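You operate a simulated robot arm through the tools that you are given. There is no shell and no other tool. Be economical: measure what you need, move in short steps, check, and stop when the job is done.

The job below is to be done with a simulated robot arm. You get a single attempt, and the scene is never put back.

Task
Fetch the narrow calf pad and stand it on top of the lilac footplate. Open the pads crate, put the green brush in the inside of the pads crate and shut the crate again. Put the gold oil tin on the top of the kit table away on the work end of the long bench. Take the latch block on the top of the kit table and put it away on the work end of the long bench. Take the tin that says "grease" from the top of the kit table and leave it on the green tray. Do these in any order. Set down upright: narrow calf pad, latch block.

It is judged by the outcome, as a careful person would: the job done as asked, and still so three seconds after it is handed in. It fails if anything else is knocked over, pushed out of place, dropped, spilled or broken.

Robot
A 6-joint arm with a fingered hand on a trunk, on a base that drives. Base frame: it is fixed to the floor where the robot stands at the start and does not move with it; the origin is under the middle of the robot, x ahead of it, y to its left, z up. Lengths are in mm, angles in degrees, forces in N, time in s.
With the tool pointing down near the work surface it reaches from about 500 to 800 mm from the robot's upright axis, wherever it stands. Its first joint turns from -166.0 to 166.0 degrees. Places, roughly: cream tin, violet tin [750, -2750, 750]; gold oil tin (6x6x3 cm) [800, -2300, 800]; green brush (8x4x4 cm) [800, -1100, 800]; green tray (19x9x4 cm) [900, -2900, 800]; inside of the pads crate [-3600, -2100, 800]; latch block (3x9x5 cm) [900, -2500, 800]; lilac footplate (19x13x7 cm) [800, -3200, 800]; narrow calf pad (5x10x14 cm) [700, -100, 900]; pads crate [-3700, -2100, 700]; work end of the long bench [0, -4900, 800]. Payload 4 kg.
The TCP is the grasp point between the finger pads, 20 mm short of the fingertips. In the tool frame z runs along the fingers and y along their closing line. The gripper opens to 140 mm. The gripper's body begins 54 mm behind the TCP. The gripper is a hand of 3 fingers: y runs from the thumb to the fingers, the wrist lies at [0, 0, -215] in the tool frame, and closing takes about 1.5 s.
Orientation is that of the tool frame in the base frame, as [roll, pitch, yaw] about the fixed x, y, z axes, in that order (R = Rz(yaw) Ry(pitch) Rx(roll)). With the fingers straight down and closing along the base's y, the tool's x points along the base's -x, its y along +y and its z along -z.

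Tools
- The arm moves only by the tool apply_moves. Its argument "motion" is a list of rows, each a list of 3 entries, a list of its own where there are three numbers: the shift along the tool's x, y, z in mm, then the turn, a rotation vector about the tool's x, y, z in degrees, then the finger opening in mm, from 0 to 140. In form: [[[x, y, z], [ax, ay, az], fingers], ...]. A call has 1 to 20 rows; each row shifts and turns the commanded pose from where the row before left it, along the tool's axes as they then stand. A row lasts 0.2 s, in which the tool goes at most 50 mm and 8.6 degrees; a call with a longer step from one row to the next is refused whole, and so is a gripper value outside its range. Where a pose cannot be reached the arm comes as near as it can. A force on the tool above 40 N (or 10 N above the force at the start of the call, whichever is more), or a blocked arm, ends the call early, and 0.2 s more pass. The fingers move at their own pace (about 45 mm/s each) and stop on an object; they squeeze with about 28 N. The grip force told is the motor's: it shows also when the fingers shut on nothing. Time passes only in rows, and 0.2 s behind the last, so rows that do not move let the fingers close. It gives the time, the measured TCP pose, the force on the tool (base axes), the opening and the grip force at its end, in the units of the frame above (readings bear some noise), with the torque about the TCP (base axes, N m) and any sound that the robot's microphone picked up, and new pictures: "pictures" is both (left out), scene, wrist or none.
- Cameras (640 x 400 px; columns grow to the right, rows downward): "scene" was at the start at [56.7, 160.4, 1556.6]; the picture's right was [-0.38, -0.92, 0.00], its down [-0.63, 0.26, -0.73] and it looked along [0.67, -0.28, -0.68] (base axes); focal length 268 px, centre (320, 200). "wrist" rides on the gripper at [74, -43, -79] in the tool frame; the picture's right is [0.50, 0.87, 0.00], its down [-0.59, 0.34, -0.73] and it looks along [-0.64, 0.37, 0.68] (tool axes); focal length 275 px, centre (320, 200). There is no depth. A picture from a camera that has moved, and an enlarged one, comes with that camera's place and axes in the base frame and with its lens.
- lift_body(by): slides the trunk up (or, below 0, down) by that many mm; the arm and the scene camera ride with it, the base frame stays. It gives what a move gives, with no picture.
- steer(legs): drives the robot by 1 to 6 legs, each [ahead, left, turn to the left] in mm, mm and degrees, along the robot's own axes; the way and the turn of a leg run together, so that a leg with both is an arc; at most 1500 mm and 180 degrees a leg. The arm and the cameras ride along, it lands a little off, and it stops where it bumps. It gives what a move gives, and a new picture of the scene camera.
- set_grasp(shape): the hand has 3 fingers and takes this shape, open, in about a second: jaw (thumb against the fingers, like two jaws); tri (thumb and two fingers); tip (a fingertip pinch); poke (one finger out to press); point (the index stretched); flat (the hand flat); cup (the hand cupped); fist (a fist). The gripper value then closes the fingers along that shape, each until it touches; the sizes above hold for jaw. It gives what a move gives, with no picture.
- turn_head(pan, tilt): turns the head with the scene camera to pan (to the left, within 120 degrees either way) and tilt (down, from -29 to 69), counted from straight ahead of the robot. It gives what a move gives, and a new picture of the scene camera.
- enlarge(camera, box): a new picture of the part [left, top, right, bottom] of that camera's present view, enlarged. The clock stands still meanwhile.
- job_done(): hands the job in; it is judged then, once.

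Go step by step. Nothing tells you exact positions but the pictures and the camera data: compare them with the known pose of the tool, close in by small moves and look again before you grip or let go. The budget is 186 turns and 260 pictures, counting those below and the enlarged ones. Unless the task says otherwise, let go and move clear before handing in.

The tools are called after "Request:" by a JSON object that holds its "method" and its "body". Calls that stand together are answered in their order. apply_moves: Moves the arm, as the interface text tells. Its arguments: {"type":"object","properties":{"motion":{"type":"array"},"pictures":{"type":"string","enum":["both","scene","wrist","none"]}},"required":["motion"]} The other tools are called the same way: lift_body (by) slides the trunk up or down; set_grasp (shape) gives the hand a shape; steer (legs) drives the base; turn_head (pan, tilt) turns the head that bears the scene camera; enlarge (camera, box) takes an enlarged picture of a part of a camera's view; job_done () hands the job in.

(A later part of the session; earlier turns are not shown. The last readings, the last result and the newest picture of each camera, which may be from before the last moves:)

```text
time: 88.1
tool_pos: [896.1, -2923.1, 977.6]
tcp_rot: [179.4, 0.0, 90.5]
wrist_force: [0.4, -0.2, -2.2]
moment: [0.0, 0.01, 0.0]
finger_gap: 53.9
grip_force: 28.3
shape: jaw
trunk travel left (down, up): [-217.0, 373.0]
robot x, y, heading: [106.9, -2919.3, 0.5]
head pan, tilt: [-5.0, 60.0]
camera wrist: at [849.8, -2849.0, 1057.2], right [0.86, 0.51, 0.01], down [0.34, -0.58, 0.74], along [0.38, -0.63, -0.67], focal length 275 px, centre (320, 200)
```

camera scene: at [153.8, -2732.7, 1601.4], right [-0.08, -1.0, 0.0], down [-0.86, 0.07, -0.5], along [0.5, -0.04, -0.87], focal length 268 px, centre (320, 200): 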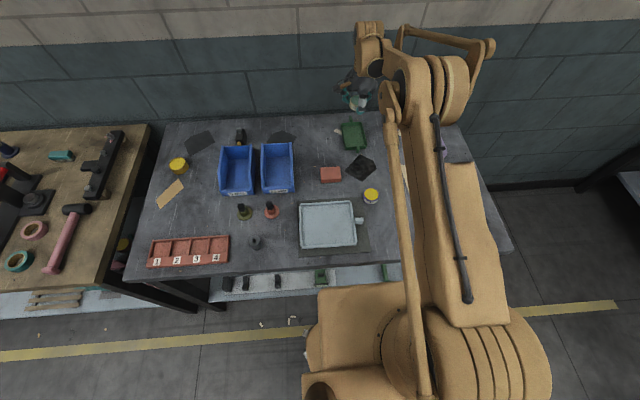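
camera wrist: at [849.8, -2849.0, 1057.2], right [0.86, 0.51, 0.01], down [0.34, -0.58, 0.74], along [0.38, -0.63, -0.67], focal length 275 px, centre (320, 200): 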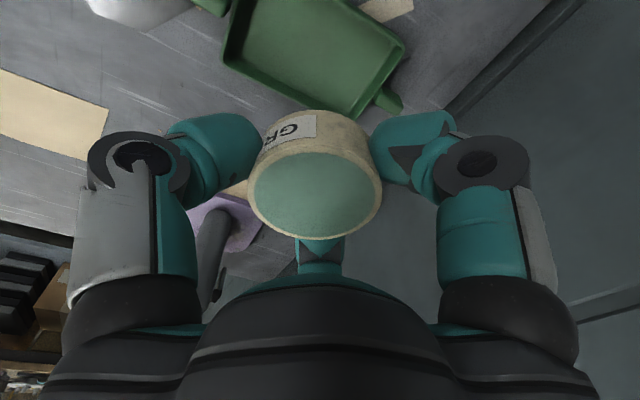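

The tray's inside (about 78 mm) is tight for fingers level with the tin's bottom, so I'll set the tin down beside the tray and regrip it higher, then place it.

Request:
{"method": "apply_moves", "body": {"motion": [[[45, -2, 0], [0, 0, 0], 30], [[50, 0, 0], [0, 0, 0], 30]], "pictures": "none"}}

Request:
{"method": "lift_body", "body": {"by": -146}}

Request:
{"method": "apply_moves", "body": {"motion": [[[0, 0, 3], [0, 0, 0], 30], [[0, 0, 3], [0, 0, 0], 30]], "pictures": "both"}}

Request:
{"method": "enlarge", "body": {"camera": "scene", "box": [310, 90, 406, 150]}}

```text
time: 88.7
tool_pos: [892.5, -2827.8, 975.5]
tcp_rot: [179.5, 0.1, 90.6]
wrist_force: [1.0, 1.3, -1.4]
moment: [-0.02, -0.01, 0.01]
finger_gap: 54.0
grip_force: 27.9
shape: jaw
trunk travel left (down, up): [-217.0, 373.0]
robot x, y, heading: [108.0, -2914.7, 0.3]
head pan, tilt: [-5.0, 60.0]
```

```text
time: 90.4
tool_pos: [891.3, -2828.1, 830.2]
tcp_rot: [179.5, 0.1, 90.5]
wrist_force: [0.0, 0.1, -0.5]
moment: [-0.03, -0.02, -0.03]
finger_gap: 54.1
grip_force: 28.0
shape: jaw
trunk travel left (down, up): [-71.0, 519.0]
robot x, y, heading: [109.3, -2919.3, 0.4]
head pan, tilt: [-5.0, 60.0]
```

```text
time: 91.0
tool_pos: [893.6, -2827.4, 824.3]
tcp_rot: [179.6, 0.0, 90.5]
wrist_force: [-0.1, -0.2, -1.0]
moment: [0.0, -0.02, -0.01]
finger_gap: 53.9
grip_force: 27.7
shape: jaw
trunk travel left (down, up): [-71.0, 519.0]
robot x, y, heading: [107.7, -2920.6, 0.8]
head pan, tilt: [-5.0, 60.0]
camera scene: at [153.7, -2731.2, 1455.2], right [-0.08, -1.0, 0.0], down [-0.86, 0.07, -0.5], along [0.5, -0.04, -0.87], focal length 268 px, centre (320, 200)
camera wrist: at [847.1, -2753.5, 903.8], right [0.86, 0.51, 0.01], down [0.34, -0.58, 0.74], along [0.38, -0.63, -0.67], focal length 275 px, centre (320, 200)
```

scene: 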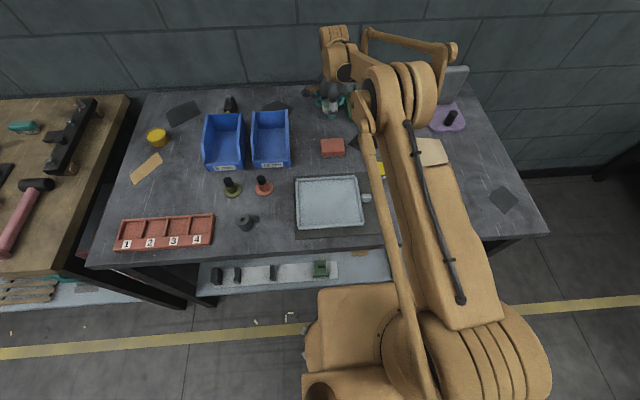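
wrist: 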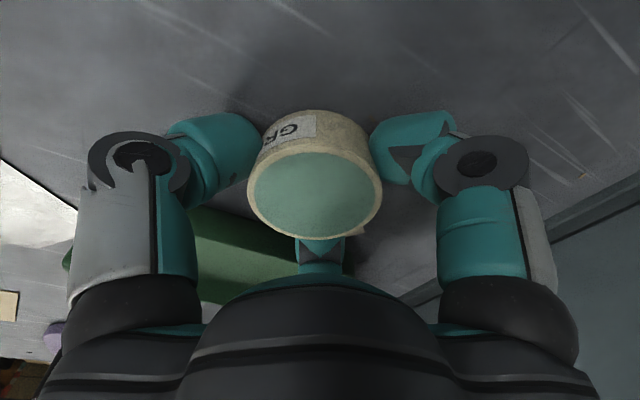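

```text
6.67 times, centred on (358, 120) of scene
camera zoom: at [153.7, -2731.2, 1455.2], right [-0.08, -1.0, 0.0], down [-0.86, 0.07, -0.5], along [0.5, -0.04, -0.87], focal length 1784 px, centre (67, 733)
```

zoom: 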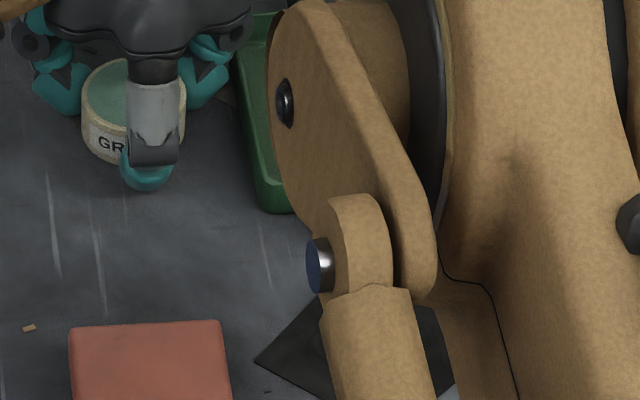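

Lower till light contact.

Request:
{"method": "apply_moves", "body": {"motion": [[[0, 0, 2], [0, 0, 0], 30], [[0, 0, 2], [0, 0, 0], 30]], "pictures": "none"}}

Request:
{"method": "apply_moves", "body": {"motion": [[[0, 0, 1], [0, 0, 0], 30], [[0, 0, 0], [0, 0, 0], 30]], "pictures": "none"}}

```text
time: 91.6
tool_pos: [893.2, -2827.4, 821.4]
tcp_rot: [179.4, 0.0, 90.5]
wrist_force: [1.1, 0.4, 4.0]
moment: [0.0, 0.19, 0.0]
finger_gap: 53.8
grip_force: 28.3
shape: jaw
trunk travel left (down, up): [-71.0, 519.0]
robot x, y, heading: [108.7, -2917.1, 0.7]
head pan, tilt: [-5.0, 60.0]
```

```text
time: 92.2
tool_pos: [890.1, -2825.8, 820.1]
tcp_rot: [179.4, 0.1, 90.5]
wrist_force: [1.8, 0.4, 11.1]
moment: [-0.01, 0.42, 0.03]
finger_gap: 54.1
grip_force: 28.4
shape: jaw
trunk travel left (down, up): [-71.0, 519.0]
robot x, y, heading: [110.9, -2918.2, 0.7]
head pan, tilt: [-5.0, 60.0]
```

Touching the table. Release, rise 14 mm and regrip.

Request:
{"method": "apply_moves", "body": {"motion": [[[0, 0, -1], [0, 0, 0], 60], [[0, 0, 0], [0, 0, 0], 75], [[0, 0, 0], [0, 0, 0], 75], [[0, 0, -7], [0, 0, 0], 75], [[0, 0, -8], [0, 0, 0], 75], [[0, 0, 0], [0, 0, 0], 60], [[0, 0, 0], [0, 0, 0], 50], [[0, 0, 0], [0, 0, 0], 40], [[0, 0, 0], [0, 0, 0], 30], [[0, 0, 0], [0, 0, 0], 30]], "pictures": "wrist"}}

```text
time: 94.4
tool_pos: [892.3, -2827.7, 833.9]
tcp_rot: [179.6, -0.1, 90.5]
wrist_force: [-0.2, -0.5, -0.1]
moment: [0.02, 0.02, 0.01]
finger_gap: 47.6
grip_force: 27.8
shape: jaw
trunk travel left (down, up): [-71.0, 519.0]
robot x, y, heading: [106.1, -2920.1, 0.6]
head pan, tilt: [-5.0, 60.0]
camera wrist: at [846.4, -2753.3, 915.3], right [0.86, 0.51, 0.01], down [0.34, -0.58, 0.74], along [0.38, -0.63, -0.67], focal length 275 px, centre (320, 200)
```

wrist: 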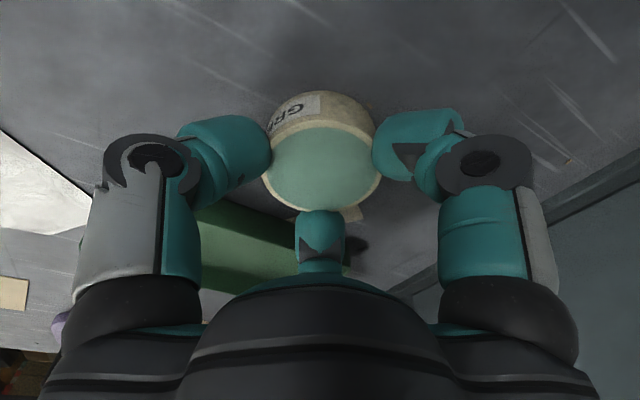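

Regripped higher. Lift, move over the tray and check.

Request:
{"method": "apply_moves", "body": {"motion": [[[0, 0, -10], [0, 0, 0], 30], [[0, 0, -25], [0, 0, 0], 30], [[0, 0, -25], [0, 0, 0], 30], [[-45, -2, 0], [0, 0, 0], 30], [[-49, -2, 0], [0, 0, 0], 30]], "pictures": "both"}}

Request:
{"method": "enlarge", "body": {"camera": "scene", "box": [320, 80, 416, 140]}}

```text
time: 95.6
tool_pos: [889.8, -2922.8, 895.4]
tcp_rot: [179.5, 0.0, 90.6]
wrist_force: [0.3, 0.6, -0.9]
moment: [-0.01, 0.0, 0.01]
finger_gap: 47.5
grip_force: 28.4
shape: jaw
trunk travel left (down, up): [-71.0, 519.0]
robot x, y, heading: [108.1, -2917.2, 0.5]
head pan, tilt: [-5.0, 60.0]
camera scene: at [153.7, -2731.9, 1455.3], right [-0.08, -1.0, 0.0], down [-0.86, 0.07, -0.5], along [0.5, -0.04, -0.87], focal length 268 px, centre (320, 200)
camera wrist: at [843.4, -2848.5, 976.0], right [0.86, 0.51, 0.01], down [0.34, -0.58, 0.74], along [0.38, -0.63, -0.68], focal length 275 px, centre (320, 200)
```

scene: 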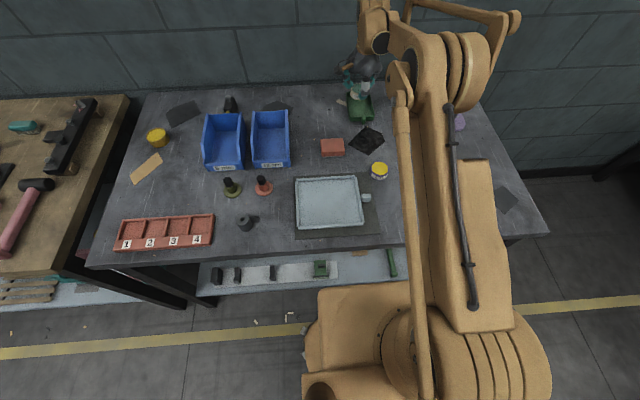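
wrist: 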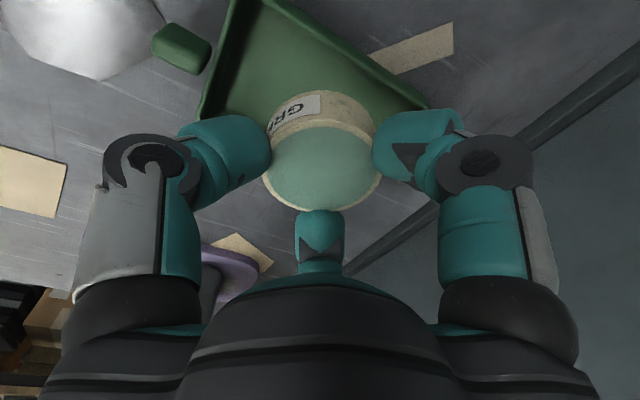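

```text
6.67 times, centred on (368, 110) of scene
camera zoom: at [153.7, -2731.9, 1455.3], right [-0.08, -1.0, 0.0], down [-0.86, 0.07, -0.5], along [0.5, -0.04, -0.87], focal length 1784 px, centre (0, 800)
```

zoom: 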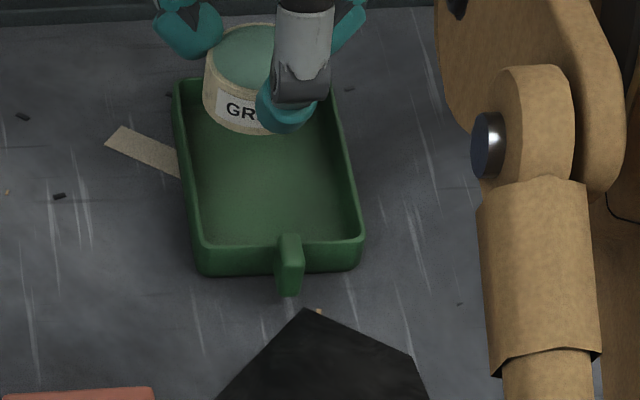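

The tray centre seems nearer y -2933. I'll shift there, lower to just above the rim and recheck.

Request:
{"method": "apply_moves", "body": {"motion": [[[-11, 0, 0], [0, 0, 0], 30], [[0, 0, 25], [0, 0, 0], 30]], "pictures": "wrist"}}

Request:
{"method": "enlarge", "body": {"camera": "scene", "box": [330, 80, 394, 120]}}

```text
time: 96.2
tool_pos: [889.2, -2933.9, 870.0]
tcp_rot: [179.4, 0.0, 90.6]
wrist_force: [0.9, -1.0, -1.9]
moment: [0.03, -0.01, 0.04]
finger_gap: 47.4
grip_force: 28.3
shape: jaw
trunk travel left (down, up): [-71.0, 519.0]
robot x, y, heading: [109.9, -2914.0, 0.6]
head pan, tilt: [-5.0, 60.0]
camera wrist: at [844.2, -2859.4, 950.0], right [0.86, 0.51, 0.01], down [0.34, -0.58, 0.74], along [0.38, -0.63, -0.68], focal length 275 px, centre (320, 200)
```

wrist: 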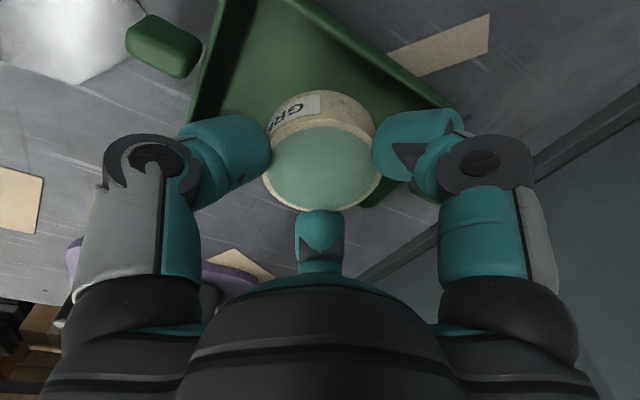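

```text
10.00 times, centred on (362, 100) of scene
camera zoom: at [153.9, -2731.4, 1455.2], right [-0.08, -1.0, 0.0], down [-0.86, 0.07, -0.5], along [0.5, -0.04, -0.87], focal length 2676 px, centre (-100, 1200)
```

zoom: 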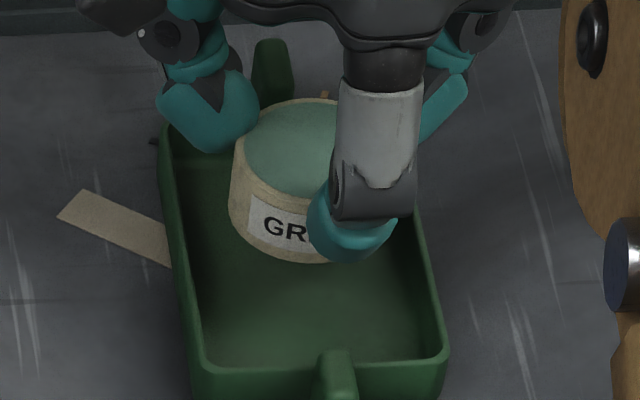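

Both views agree on a tray centre y of about -2929. Shift 5 mm and lower into the tray.

Request:
{"method": "apply_moves", "body": {"motion": [[[5, -1, 0], [0, 0, 0], 30], [[0, 0, 14], [0, 0, 0], 30], [[0, 0, 12], [0, 0, 0], 30]], "pictures": "none"}}

Request:
{"method": "apply_moves", "body": {"motion": [[[0, 0, 3], [0, 0, 0], 30], [[0, 0, 2], [0, 0, 0], 30]], "pictures": "wrist"}}

Request:
{"method": "enlarge", "body": {"camera": "scene", "box": [330, 80, 394, 120]}}

```text
time: 97.0
tool_pos: [888.5, -2927.7, 844.2]
tcp_rot: [179.5, 0.0, 90.5]
wrist_force: [-0.6, 0.6, -2.2]
moment: [-0.03, 0.02, -0.02]
finger_gap: 47.5
grip_force: 28.0
shape: jaw
trunk travel left (down, up): [-71.0, 519.0]
robot x, y, heading: [109.9, -2915.9, 0.4]
head pan, tilt: [-5.0, 60.0]
```

```text
time: 97.6
tool_pos: [888.9, -2927.1, 838.6]
tcp_rot: [179.3, 0.0, 90.4]
wrist_force: [0.1, -0.3, 1.5]
moment: [0.04, -0.04, 0.03]
finger_gap: 47.5
grip_force: 27.7
shape: jaw
trunk travel left (down, up): [-71.0, 519.0]
robot x, y, heading: [106.5, -2916.8, 0.4]
head pan, tilt: [-5.0, 60.0]
camera wrist: at [842.8, -2853.5, 919.2], right [0.86, 0.51, 0.01], down [0.34, -0.58, 0.74], along [0.38, -0.63, -0.67], focal length 275 px, centre (320, 200)
```

wrist: 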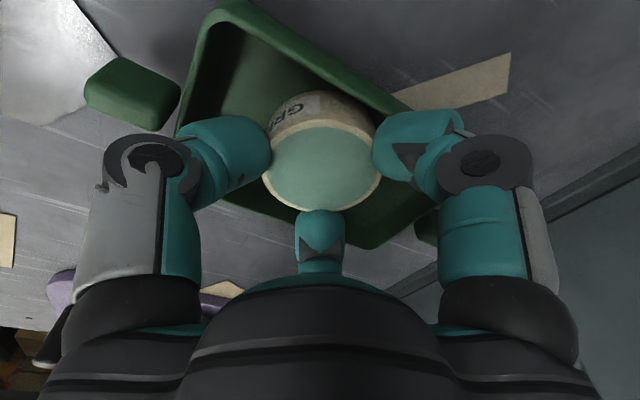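

```text
10.00 times, centred on (362, 100) of scene
camera zoom: at [153.3, -2731.4, 1455.3], right [-0.08, -1.0, 0.0], down [-0.86, 0.07, -0.5], along [0.5, -0.04, -0.87], focal length 2676 px, centre (-100, 1200)
```

zoom: 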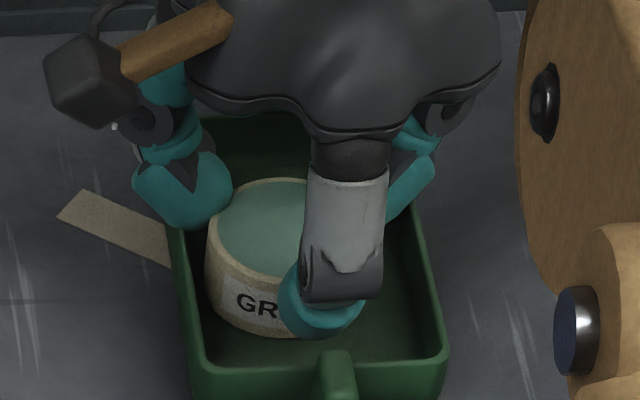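

Nearly centred; nudge 4 mm to -y, settle, release slightly and rise.

Request:
{"method": "apply_moves", "body": {"motion": [[[0, 0, -3], [0, 0, 0], 30], [[-4, 0, 0], [0, 0, 0], 30], [[0, 0, 4], [0, 0, 0], 30], [[0, 0, 0], [0, 0, 0], 30]], "pictures": "none"}}

Request:
{"method": "apply_moves", "body": {"motion": [[[0, 0, 0], [0, 0, 0], 50], [[0, 0, 0], [0, 0, 0], 58], [[0, 0, 0], [0, 0, 0], 62], [[0, 0, -8], [0, 0, 0], 62], [[0, 0, -12], [0, 0, 0], 64], [[0, 0, -20], [0, 0, 0], 80], [[0, 0, -20], [0, 0, 0], 100]], "pictures": "wrist"}}

Request:
{"method": "enlarge", "body": {"camera": "scene", "box": [310, 70, 406, 130]}}

```text
time: 98.6
tool_pos: [888.0, -2931.8, 838.7]
tcp_rot: [179.4, -0.1, 90.5]
wrist_force: [1.3, -1.1, 8.3]
moment: [0.06, -0.04, -0.02]
finger_gap: 47.5
grip_force: 27.9
shape: jaw
trunk travel left (down, up): [-71.0, 519.0]
robot x, y, heading: [105.2, -2917.0, 0.6]
head pan, tilt: [-5.0, 60.0]
```

```text
time: 100.2
tool_pos: [888.0, -2930.2, 898.7]
tcp_rot: [179.5, -0.1, 90.4]
wrist_force: [0.2, 0.2, -0.4]
moment: [0.0, 0.01, 0.01]
finger_gap: 99.6
grip_force: 0.0
shape: jaw
trunk travel left (down, up): [-71.0, 519.0]
robot x, y, heading: [106.1, -2916.6, 0.5]
head pan, tilt: [-5.0, 60.0]
camera wrist: at [842.0, -2857.2, 978.2], right [0.86, 0.51, 0.01], down [0.34, -0.58, 0.74], along [0.38, -0.63, -0.67], focal length 275 px, centre (320, 200)
```

wrist: 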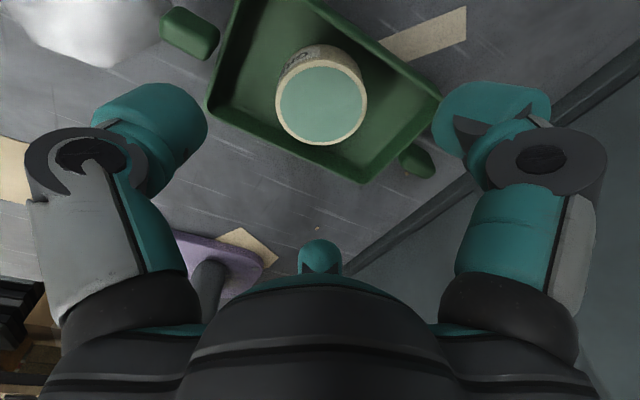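

```text
6.67 times, centred on (358, 100) of scene
camera zoom: at [153.3, -2731.3, 1455.2], right [-0.08, -1.0, 0.0], down [-0.86, 0.07, -0.5], along [0.5, -0.04, -0.87], focal length 1784 px, centre (67, 867)
```

zoom: 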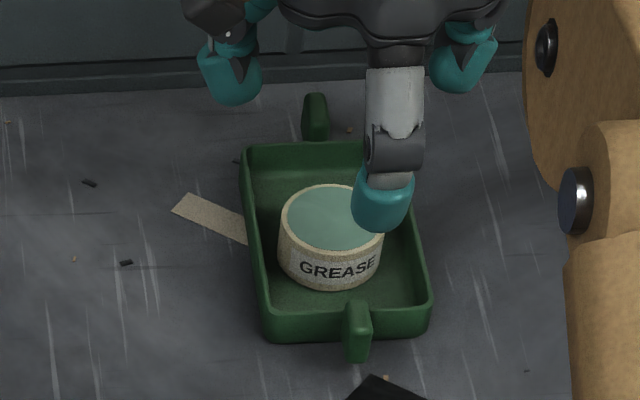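

The grease tin sits in the green tray. Next the latch block (about (900, -2487)); raise and drive over to look.

Request:
{"method": "lift_body", "body": {"by": 180}}

Request:
{"method": "steer", "body": {"legs": [[0, 430, 0]]}}

Request:
{"method": "turn_head", "body": {"pan": -8, "tilt": 55}}

Request:
{"method": "apply_moves", "body": {"motion": [[[0, 0, 0], [0, 0, 0], 100]], "pictures": "wrist"}}

```text
time: 102.2
tool_pos: [887.3, -2931.3, 1077.9]
tcp_rot: [179.6, 0.0, 90.6]
wrist_force: [-0.3, -0.5, 0.1]
moment: [-0.01, 0.03, 0.01]
finger_gap: 99.5
grip_force: 0.0
shape: jaw
trunk travel left (down, up): [-251.0, 339.0]
robot x, y, heading: [111.5, -2917.5, 0.6]
head pan, tilt: [-5.0, 60.0]
```

```text
time: 104.8
tool_pos: [884.4, -2504.8, 1078.6]
tcp_rot: [179.4, 0.1, 90.4]
wrist_force: [0.5, 0.0, -0.6]
moment: [0.01, 0.01, -0.01]
finger_gap: 99.2
grip_force: 0.1
shape: jaw
trunk travel left (down, up): [-251.0, 339.0]
robot x, y, heading: [103.6, -2492.8, 0.2]
head pan, tilt: [-5.0, 60.0]
camera scene: at [150.3, -2303.0, 1635.1], right [-0.08, -1.0, 0.0], down [-0.86, 0.07, -0.5], along [0.5, -0.04, -0.87], focal length 268 px, centre (320, 200)
```

scene: 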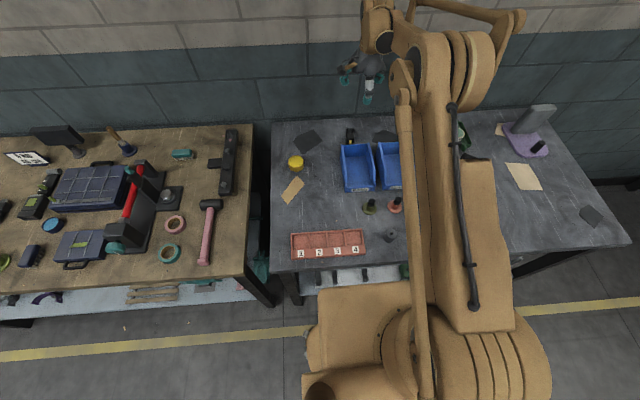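

```text
time: 105.5
tool_pos: [884.6, -2504.7, 1077.6]
tcp_rot: [179.5, 0.0, 90.4]
wrist_force: [-0.2, 1.4, 0.2]
moment: [0.0, 0.02, 0.0]
finger_gap: 99.5
grip_force: 0.1
shape: jaw
trunk travel left (down, up): [-251.0, 339.0]
robot x, y, heading: [104.5, -2486.1, 0.2]
head pan, tilt: [-8.0, 55.0]
camera scene: at [155.3, -2308.1, 1641.3], right [-0.13, -0.99, 0.0], down [-0.81, 0.11, -0.57], along [0.57, -0.08, -0.82], focal length 268 px, centre (320, 200)
```

scene: 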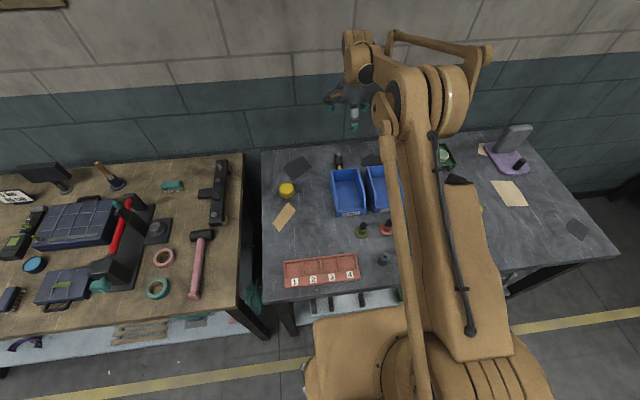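

```text
time: 105.9
tool_pos: [883.6, -2503.8, 1078.2]
tcp_rot: [179.5, 0.0, 90.4]
wrist_force: [0.6, -0.3, 0.0]
moment: [0.01, -0.01, 0.02]
finger_gap: 99.4
grip_force: 0.0
shape: jaw
trunk travel left (down, up): [-251.0, 339.0]
robot x, y, heading: [104.9, -2491.0, 0.6]
head pan, tilt: [-8.0, 55.0]
camera wrist: at [838.7, -2431.0, 1158.1], right [0.86, 0.51, 0.01], down [0.34, -0.58, 0.74], along [0.38, -0.63, -0.67], focal length 275 px, centre (320, 200)
```

wrist: 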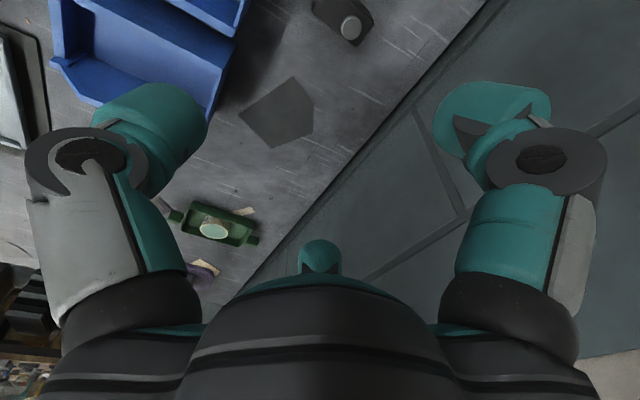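

Request:
{"method": "enlarge", "body": {"camera": "wrist", "box": [260, 0, 420, 100]}}

Request:
{"method": "enlarge", "body": {"camera": "scene", "box": [300, 140, 364, 180]}}

Request:
{"method": "enlarge", "body": {"camera": "scene", "box": [255, 170, 319, 210]}}

```text
4.00 times, centred on (340, 50) of wrist
camera zoom: at [838.7, -2431.0, 1158.1], right [0.86, 0.51, 0.01], down [0.34, -0.58, 0.74], along [0.38, -0.63, -0.67], focal length 1101 px, centre (240, 800)
```

zoom: 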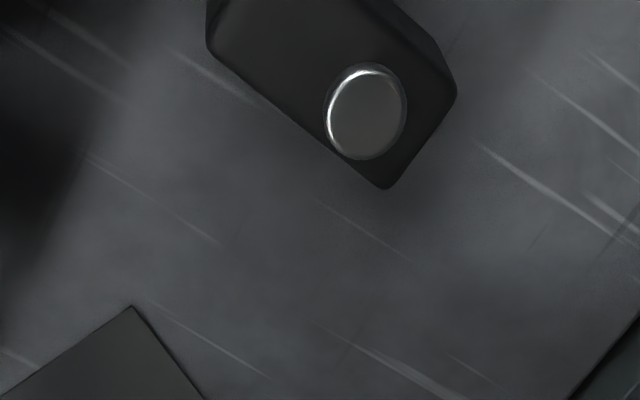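

```text
10.00 times, centred on (332, 160) of scene
camera zoom: at [155.3, -2308.1, 1641.3], right [-0.13, -0.99, 0.0], down [-0.81, 0.11, -0.57], along [0.57, -0.08, -0.82], focal length 2676 px, centre (200, 600)
```

zoom: 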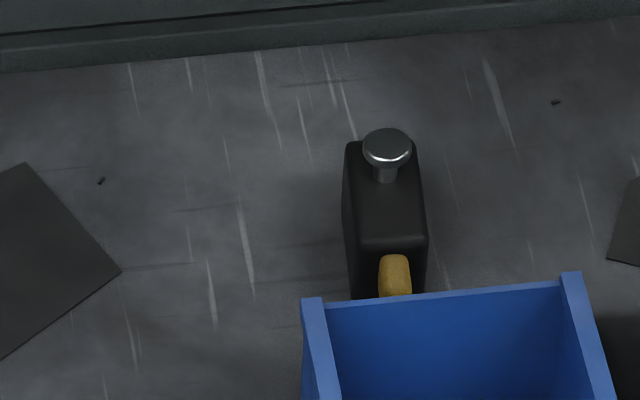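

```text
10.00 times, centred on (287, 190) of scene
camera zoom: at [155.3, -2308.1, 1641.3], right [-0.13, -0.99, 0.0], down [-0.81, 0.11, -0.57], along [0.57, -0.08, -0.82], focal length 2676 px, centre (650, 300)
```

zoom: 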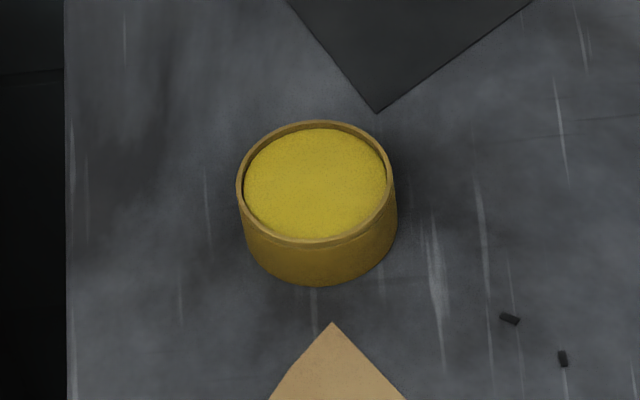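

The latch block lies along x behind the left bin, about 30 mm wide in y, with a knob on top. I'll turn the hand so it closes along y (yaw about 176°) and hover over it.

Request:
{"method": "apply_moves", "body": {"motion": [[[22, 16, 0], [0, 0, -8.5], 95], [[0, 0, 0], [0, 0, -8.5], 95], [[0, 0, 0], [0, 0, -8.5], 95], [[0, 0, 0], [0, 0, -8.5], 95], [[0, 0, 0], [0, 0, -8.5], 95], [[0, 0, 0], [0, 0, -8.5], 95], [[0, 0, 0], [0, 0, -8.5], 95], [[0, 0, 0], [0, 0, -8.5], 95], [[0, 0, 0], [0, 0, -8.5], 95], [[0, 0, 0], [0, 0, -8.5], 95]], "pictures": "none"}}

Request:
{"method": "lift_body", "body": {"by": -110}}

Request:
{"method": "apply_moves", "body": {"motion": [[[0, 0, 0], [0, 0, 0], 95]], "pictures": "both"}}

```text
time: 108.1
tool_pos: [899.3, -2482.8, 1076.9]
tcp_rot: [-180.0, 0.4, 175.6]
wrist_force: [0.5, 0.5, 0.5]
moment: [-0.01, -0.01, 0.0]
finger_gap: 95.5
grip_force: 0.0
shape: jaw
trunk travel left (down, up): [-251.0, 339.0]
robot x, y, heading: [101.9, -2485.9, 0.5]
head pan, tilt: [-8.0, 55.0]
```

```text
time: 109.5
tool_pos: [900.0, -2482.3, 967.1]
tcp_rot: [180.0, 0.5, 175.4]
wrist_force: [0.0, -0.9, 0.0]
moment: [0.0, 0.02, -0.01]
finger_gap: 95.8
grip_force: 0.0
shape: jaw
trunk travel left (down, up): [-141.0, 449.0]
robot x, y, heading: [105.1, -2488.2, 0.5]
head pan, tilt: [-8.0, 55.0]
```

```text
time: 109.9
tool_pos: [899.7, -2483.4, 968.6]
tcp_rot: [180.0, 0.5, 175.4]
wrist_force: [-0.4, 0.0, 1.0]
moment: [0.01, 0.0, 0.0]
finger_gap: 95.7
grip_force: 0.0
shape: jaw
trunk travel left (down, up): [-141.0, 449.0]
robot x, y, heading: [106.3, -2490.5, 0.2]
head pan, tilt: [-8.0, 55.0]
camera scene: at [155.3, -2308.1, 1531.3], right [-0.13, -0.99, 0.0], down [-0.81, 0.11, -0.57], along [0.57, -0.08, -0.82], focal length 268 px, centre (320, 200)
camera wrist: at [820.7, -2519.2, 1048.0], right [-0.43, 0.9, 0.0], down [0.61, 0.29, 0.74], along [0.67, 0.32, -0.67], focal length 275 px, centre (320, 200)
```

scene: 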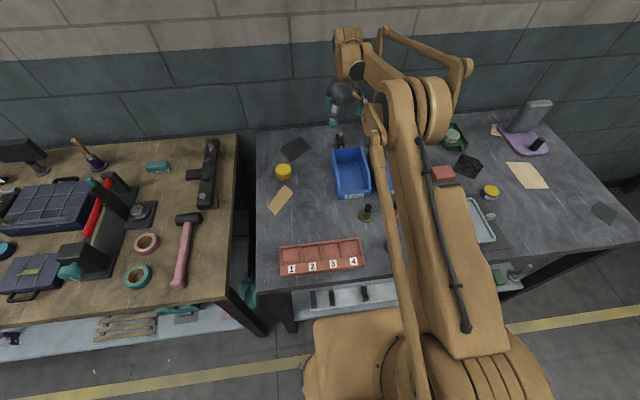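
wrist: 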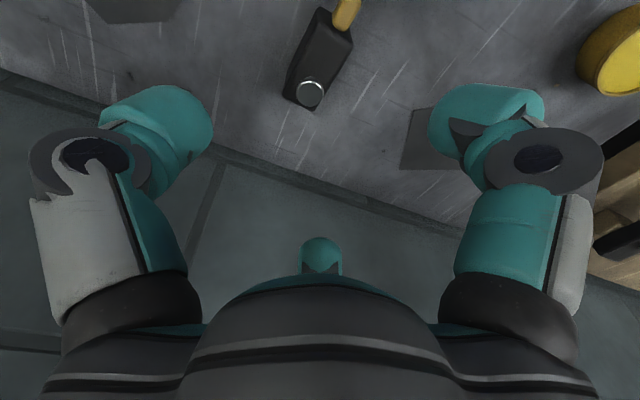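

The hand is well centred over the block. Lower 100 mm and check the fingers against the bin.

Request:
{"method": "lift_body", "body": {"by": -95}}

Request:
{"method": "apply_moves", "body": {"motion": [[[0, 0, 0], [0, 0, 0], 95]], "pictures": "wrist"}}

Request:
{"method": "enlarge", "body": {"camera": "scene", "box": [300, 90, 396, 150]}}

```text
time: 111.2
tool_pos: [899.8, -2482.6, 873.6]
tcp_rot: [179.9, 0.5, 175.4]
wrist_force: [0.6, 0.0, 0.3]
moment: [0.0, -0.01, -0.01]
finger_gap: 95.4
grip_force: 0.1
shape: jaw
trunk travel left (down, up): [-46.0, 544.0]
robot x, y, heading: [104.4, -2488.2, 0.5]
head pan, tilt: [-8.0, 55.0]
```

```text
time: 111.6
tool_pos: [899.9, -2482.3, 873.7]
tcp_rot: [179.9, 0.5, 175.4]
wrist_force: [-0.3, -0.3, -0.6]
moment: [-0.03, -0.01, -0.03]
finger_gap: 95.3
grip_force: 0.0
shape: jaw
trunk travel left (down, up): [-46.0, 544.0]
robot x, y, heading: [101.1, -2489.4, 0.4]
head pan, tilt: [-8.0, 55.0]
camera wrist: at [820.7, -2519.2, 953.0], right [-0.43, 0.9, 0.0], down [0.61, 0.29, 0.74], along [0.67, 0.32, -0.67], focal length 275 px, centre (320, 200)
```

wrist: 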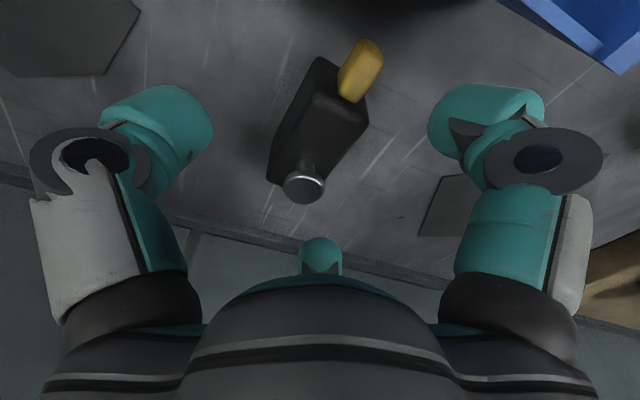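

```text
6.67 times, centred on (348, 120) of scene
camera zoom: at [155.2, -2308.1, 1436.3], right [-0.13, -0.99, 0.0], down [-0.81, 0.11, -0.57], along [0.57, -0.08, -0.82], focal length 1784 px, centre (133, 733)
```

zoom: 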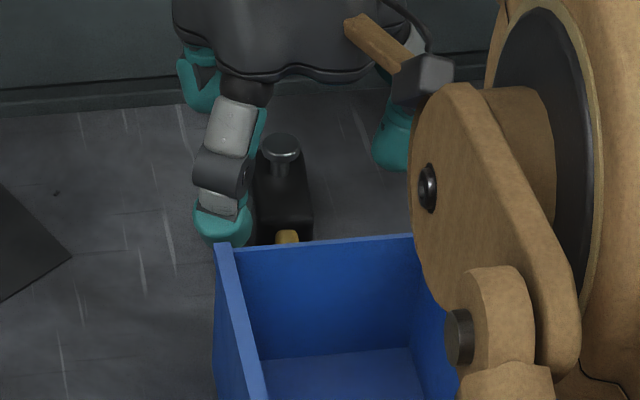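

Clearances are fine. Fine-tune yaw, lower to z about 827 and close.

Request:
{"method": "apply_moves", "body": {"motion": [[[2, -1, 0], [0, 0, -2.5], 95]], "pictures": "none"}}

Request:
{"method": "lift_body", "body": {"by": -44}}

Request:
{"method": "apply_moves", "body": {"motion": [[[0, 0, 2], [0, 0, 0], 80], [[0, 0, 0], [0, 0, 0], 70], [[0, 0, 0], [0, 0, 0], 60], [[0, 0, 0], [0, 0, 0], 50], [[0, 0, 0], [0, 0, 0], 40], [[0, 0, 0], [0, 0, 0], 30], [[0, 0, 0], [0, 0, 0], 20], [[0, 0, 0], [0, 0, 0], 10], [[0, 0, 0], [0, 0, 0], 10]], "pictures": "wrist"}}

Request:
{"method": "enlarge", "body": {"camera": "scene", "box": [300, 80, 396, 140]}}

```text
time: 112.0
tool_pos: [897.0, -2483.5, 873.9]
tcp_rot: [-180.0, 0.4, 177.8]
wrist_force: [0.2, 0.0, -0.6]
moment: [0.0, -0.04, 0.0]
finger_gap: 95.8
grip_force: 0.0
shape: jaw
trunk travel left (down, up): [-46.0, 544.0]
robot x, y, heading: [101.4, -2489.5, 0.5]
head pan, tilt: [-8.0, 55.0]
```

```text
time: 112.9
tool_pos: [897.6, -2484.8, 828.8]
tcp_rot: [179.9, 0.6, 177.8]
wrist_force: [-0.5, -0.2, -0.1]
moment: [-0.02, 0.0, -0.02]
finger_gap: 95.5
grip_force: 0.1
shape: jaw
trunk travel left (down, up): [-2.0, 588.0]
robot x, y, heading: [101.2, -2488.3, 0.6]
head pan, tilt: [-8.0, 55.0]
```

```text
time: 114.9
tool_pos: [896.8, -2483.1, 826.8]
tcp_rot: [179.9, 0.5, 177.9]
wrist_force: [0.7, 1.1, 0.9]
moment: [-0.1, -0.1, 0.05]
finger_gap: 36.7
grip_force: 28.2
shape: jaw
trunk travel left (down, up): [-2.0, 588.0]
robot x, y, heading: [106.2, -2491.2, 0.4]
head pan, tilt: [-8.0, 55.0]
camera wrist: at [820.2, -2523.0, 907.2], right [-0.47, 0.88, 0.0], down [0.59, 0.32, 0.74], along [0.66, 0.34, -0.67], focal length 275 px, centre (320, 200)
```

wrist: 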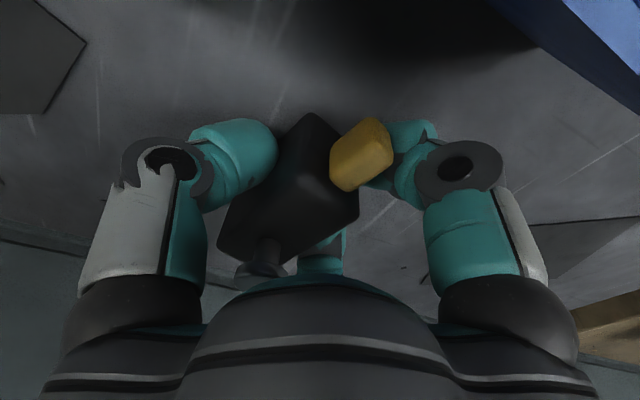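

```text
6.67 times, centred on (348, 110) of scene
camera zoom: at [155.1, -2308.0, 1392.3], right [-0.13, -0.99, 0.0], down [-0.81, 0.11, -0.57], along [0.57, -0.08, -0.82], focal length 1784 px, centre (133, 800)
```

zoom: 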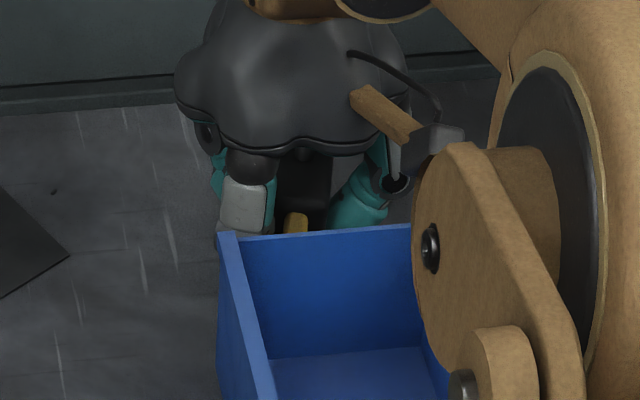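

Gripped (gap 36.7). Lift and check.

Request:
{"method": "apply_moves", "body": {"motion": [[[0, 0, -10], [0, 0, 0], 10], [[0, 0, -20], [0, 0, 0], 10], [[0, 0, -20], [0, 0, 0], 10]], "pictures": "wrist"}}

Request:
{"method": "lift_body", "body": {"by": 150}}

Request:
{"method": "enlarge", "body": {"camera": "scene", "box": [300, 60, 396, 120]}}

```text
time: 115.7
tool_pos: [897.5, -2483.5, 877.6]
tcp_rot: [179.9, 0.5, 177.8]
wrist_force: [-0.2, 0.6, -3.5]
moment: [0.01, 0.02, -0.04]
finger_gap: 36.0
grip_force: 27.8
shape: jaw
trunk travel left (down, up): [-2.0, 588.0]
robot x, y, heading: [107.5, -2494.0, 0.2]
head pan, tilt: [-8.0, 55.0]
camera wrist: at [819.5, -2522.8, 957.1], right [-0.47, 0.88, 0.0], down [0.59, 0.32, 0.74], along [0.66, 0.34, -0.67], focal length 275 px, centre (320, 200)
```

wrist: 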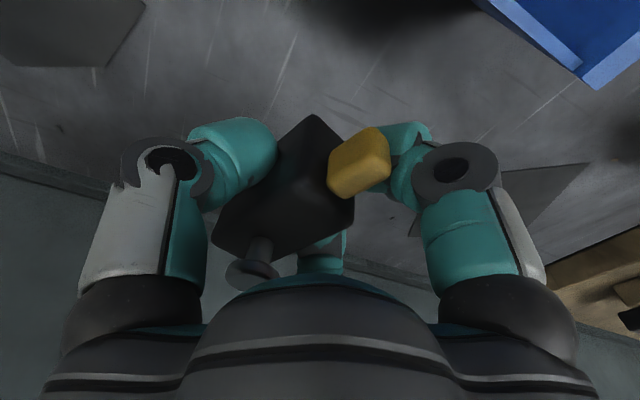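

```text
time: 117.4
tool_pos: [896.7, -2482.1, 1026.7]
tcp_rot: [-179.9, 0.6, 177.9]
wrist_force: [0.1, -0.5, -3.1]
moment: [0.03, 0.03, -0.04]
finger_gap: 35.9
grip_force: 27.8
shape: jaw
trunk travel left (down, up): [-152.0, 438.0]
robot x, y, heading: [104.2, -2490.3, 0.3]
head pan, tilt: [-8.0, 55.0]
```

```text
6.67 times, centred on (348, 90) of scene
camera zoom: at [155.8, -2308.1, 1542.1], right [-0.13, -0.99, 0.0], down [-0.81, 0.11, -0.57], along [0.57, -0.08, -0.82], focal length 1784 px, centre (133, 933)
```

zoom: 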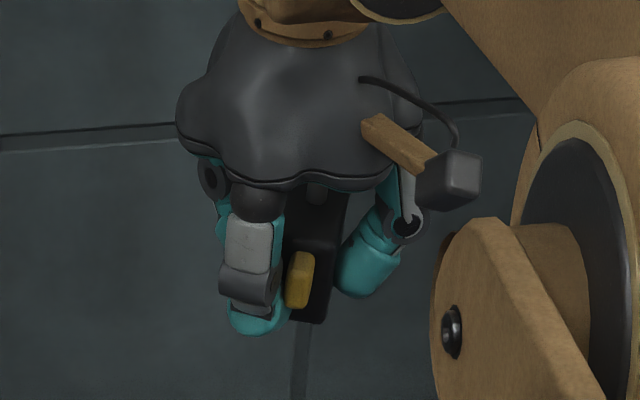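

The block is held upright. I'll retract, raise, back off and travel toward the long bench at the far end.

Request:
{"method": "apply_moves", "body": {"motion": [[[45, 0, -20], [0, 0, 0], 10], [[45, 0, -20], [0, 0, 0], 10], [[45, 0, -20], [0, 0, 0], 10], [[45, 0, 0], [0, 0, 0], 10], [[45, 0, 0], [0, 0, 0], 10], [[25, 0, 0], [0, 0, 0], 10]], "pictures": "none"}}

Request:
{"method": "lift_body", "body": {"by": 80}}

Request:
{"method": "steer", "body": {"legs": [[-250, 0, 0], [0, -1000, 0], [0, -450, 0]]}}

Request:
{"method": "turn_head", "body": {"pan": -75, "tilt": 40}}

```text
time: 118.8
tool_pos: [645.4, -2474.2, 1084.6]
tcp_rot: [-180.0, 0.6, 177.9]
wrist_force: [-0.7, -0.1, -2.7]
moment: [0.02, 0.04, 0.01]
finger_gap: 35.8
grip_force: 28.6
shape: jaw
trunk travel left (down, up): [-152.0, 438.0]
robot x, y, heading: [104.1, -2492.0, 0.4]
head pan, tilt: [-8.0, 55.0]
```

```text
time: 120.0
tool_pos: [647.0, -2474.1, 1163.7]
tcp_rot: [-180.0, 0.5, 177.8]
wrist_force: [0.5, 0.4, -2.4]
moment: [0.04, 0.06, 0.0]
finger_gap: 36.1
grip_force: 28.4
shape: jaw
trunk travel left (down, up): [-232.0, 358.0]
robot x, y, heading: [106.3, -2495.0, 0.7]
head pan, tilt: [-8.0, 55.0]
```

```text
time: 129.0
tool_pos: [399.2, -3940.7, 1164.1]
tcp_rot: [179.9, 0.5, 177.5]
wrist_force: [0.2, 0.3, -3.3]
moment: [0.06, 0.05, 0.01]
finger_gap: 35.7
grip_force: 27.9
shape: jaw
trunk travel left (down, up): [-232.0, 358.0]
robot x, y, heading: [-143.7, -3954.2, -0.4]
head pan, tilt: [-8.0, 55.0]
camera scene: at [-91.6, -3772.1, 1622.4], right [-0.14, -0.99, 0.0], down [-0.81, 0.11, -0.57], along [0.57, -0.08, -0.82], focal length 268 px, centre (320, 200)
```

scene: 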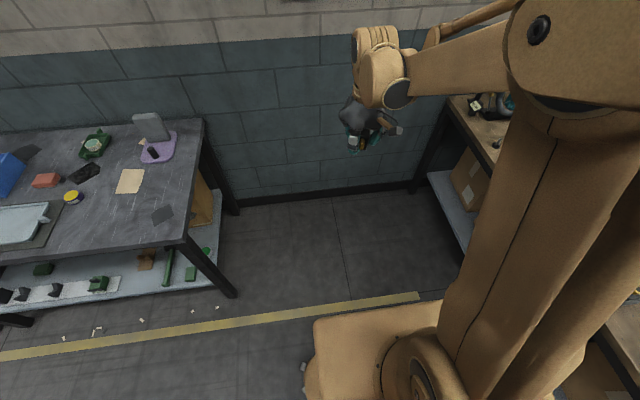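

```text
time: 130.3
tool_pos: [398.6, -3941.0, 1165.5]
tcp_rot: [-180.0, 0.5, 177.6]
wrist_force: [0.2, -0.7, -3.3]
moment: [0.03, 0.02, 0.01]
finger_gap: 36.3
grip_force: 28.1
shape: jaw
trunk travel left (down, up): [-232.0, 358.0]
robot x, y, heading: [-143.8, -3951.0, 0.1]
head pan, tilt: [-75.0, 40.0]
camera scene: at [-140.9, -3843.2, 1643.0], right [-0.97, -0.26, 0.0], down [-0.17, 0.62, -0.77], along [0.2, -0.74, -0.64], focal length 268 px, centre (320, 200)
```

scene: 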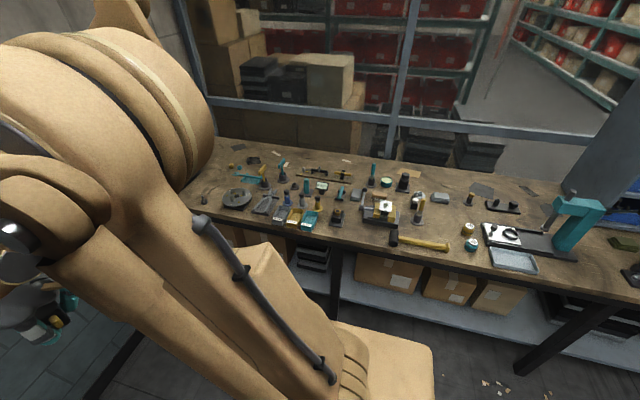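

The long bench is cluttered; the given spot (0, -4900) is near the middle of the small items. Let me zoom in for free space.

Request:
{"method": "enlarge", "body": {"camera": "scene", "box": [200, 130, 424, 270]}}

Request:
{"method": "enlarge", "body": {"camera": "scene", "box": [380, 130, 640, 292]}}

```text
2.86 times, centred on (312, 200) of scene
camera zoom: at [-140.9, -3843.2, 1643.0], right [-0.97, -0.26, 0.0], down [-0.17, 0.62, -0.77], along [0.2, -0.74, -0.64], focal length 765 px, centre (343, 200)
```

zoom: 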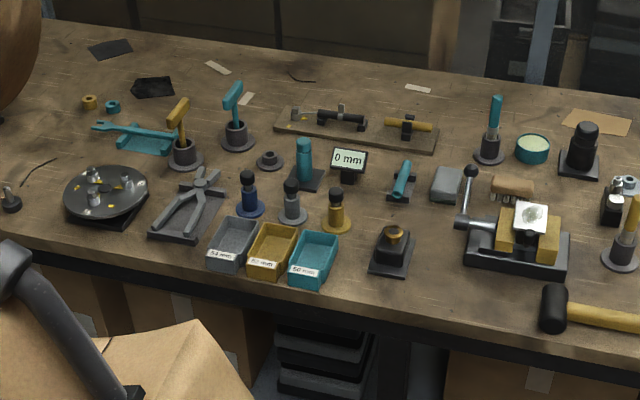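

```text
2.46 times, centred on (510, 211) of scene
camera zoom: at [-140.9, -3843.2, 1643.0], right [-0.97, -0.26, 0.0], down [-0.17, 0.62, -0.77], along [0.2, -0.74, -0.64], focal length 659 px, centre (-148, 173)
```

zoom: 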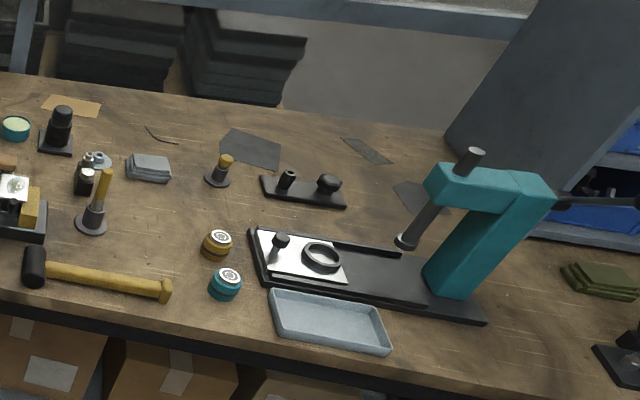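

I'll look further right and left to see the bench's full extent.

Request:
{"method": "turn_head", "body": {"pan": -115, "tilt": 30}}

```text
time: 131.4
tool_pos: [398.5, -3940.9, 1163.8]
tcp_rot: [-180.0, 0.5, 177.5]
wrist_force: [0.4, 0.3, -3.0]
moment: [0.0, 0.05, 0.0]
finger_gap: 36.1
grip_force: 27.8
shape: jaw
trunk travel left (down, up): [-232.0, 358.0]
robot x, y, heading: [-145.4, -3951.2, 0.2]
head pan, tilt: [-115.0, 30.0]
camera scene: at [-201.1, -3843.1, 1658.3], right [-0.91, 0.42, 0.0], down [0.21, 0.45, -0.87], along [-0.37, -0.79, -0.5], focal length 268 px, centre (320, 200)
```

scene: 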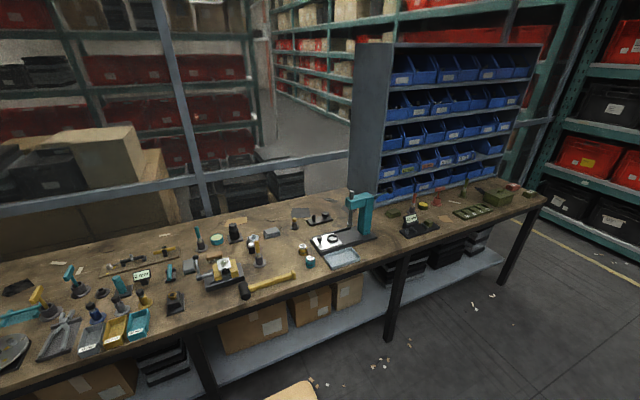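

The bench runs from about x 1000 to -2150; its shelf end is on the right, so the work end spans roughly x ±1000. A clear patch exists at x -370…-520, y -4690…-4940. I'll face the bench there.

Request:
{"method": "steer", "body": {"legs": [[0, 0, -90], [155, -300, 0]]}}

Request:
{"method": "turn_head", "body": {"pan": 5, "tilt": 48}}

Request:
{"method": "enlarge", "body": {"camera": "scene", "box": [240, 120, 560, 320]}}

```text
time: 137.4
tool_pos: [-425.5, -4654.5, 1162.8]
tcp_rot: [-180.0, 0.6, 88.1]
wrist_force: [-0.4, 0.3, -3.1]
moment: [0.0, -0.08, -0.02]
finger_gap: 35.7
grip_force: 28.3
shape: jaw
trunk travel left (down, up): [-232.0, 358.0]
robot x, y, heading: [-444.9, -4114.0, -89.2]
head pan, tilt: [-115.0, 30.0]
camera scene: at [-336.8, -4051.4, 1658.5], right [0.41, 0.91, 0.0], down [0.46, -0.21, -0.87], along [-0.79, 0.36, -0.5], focal length 268 px, centre (320, 200)
```

scene: 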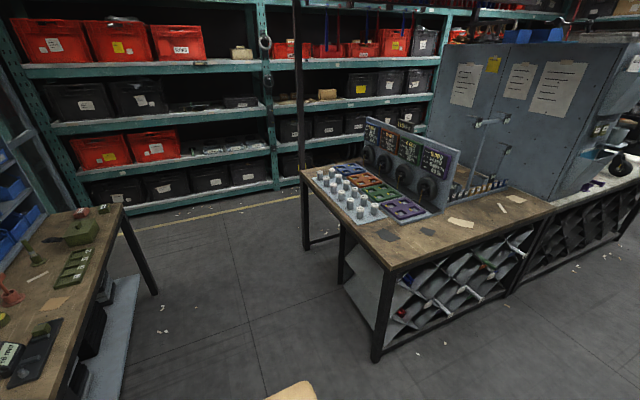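

```text
time: 139.4
tool_pos: [-425.4, -4653.2, 1164.6]
tcp_rot: [-180.0, 0.4, 88.3]
wrist_force: [-0.4, -0.5, -3.6]
moment: [0.05, 0.0, 0.03]
finger_gap: 36.0
grip_force: 27.7
shape: jaw
trunk travel left (down, up): [-232.0, 358.0]
robot x, y, heading: [-440.9, -4110.6, -89.4]
head pan, tilt: [5.0, 48.0]
camera scene: at [-245.6, -4166.5, 1631.5], right [-1.0, -0.1, 0.0], down [-0.07, 0.74, -0.67], along [0.07, -0.67, -0.74], focal length 268 px, centre (320, 200)
```

scene: 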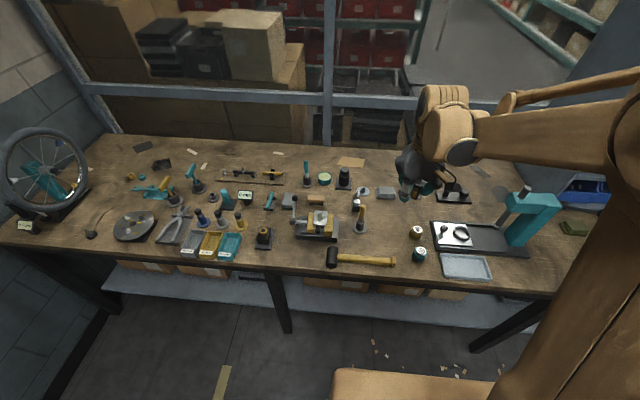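

```text
2.00 times, centred on (400, 220) of scene
camera zoom: at [-245.6, -4166.5, 1631.5], right [-1.0, -0.1, 0.0], down [-0.07, 0.74, -0.67], along [0.07, -0.67, -0.74], focal length 535 px, centre (160, 160)
```

zoom: 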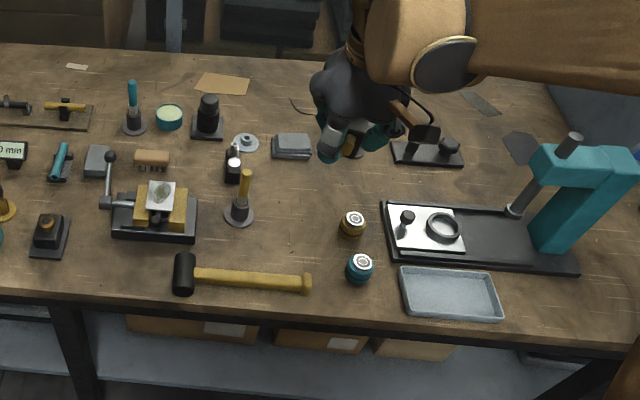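

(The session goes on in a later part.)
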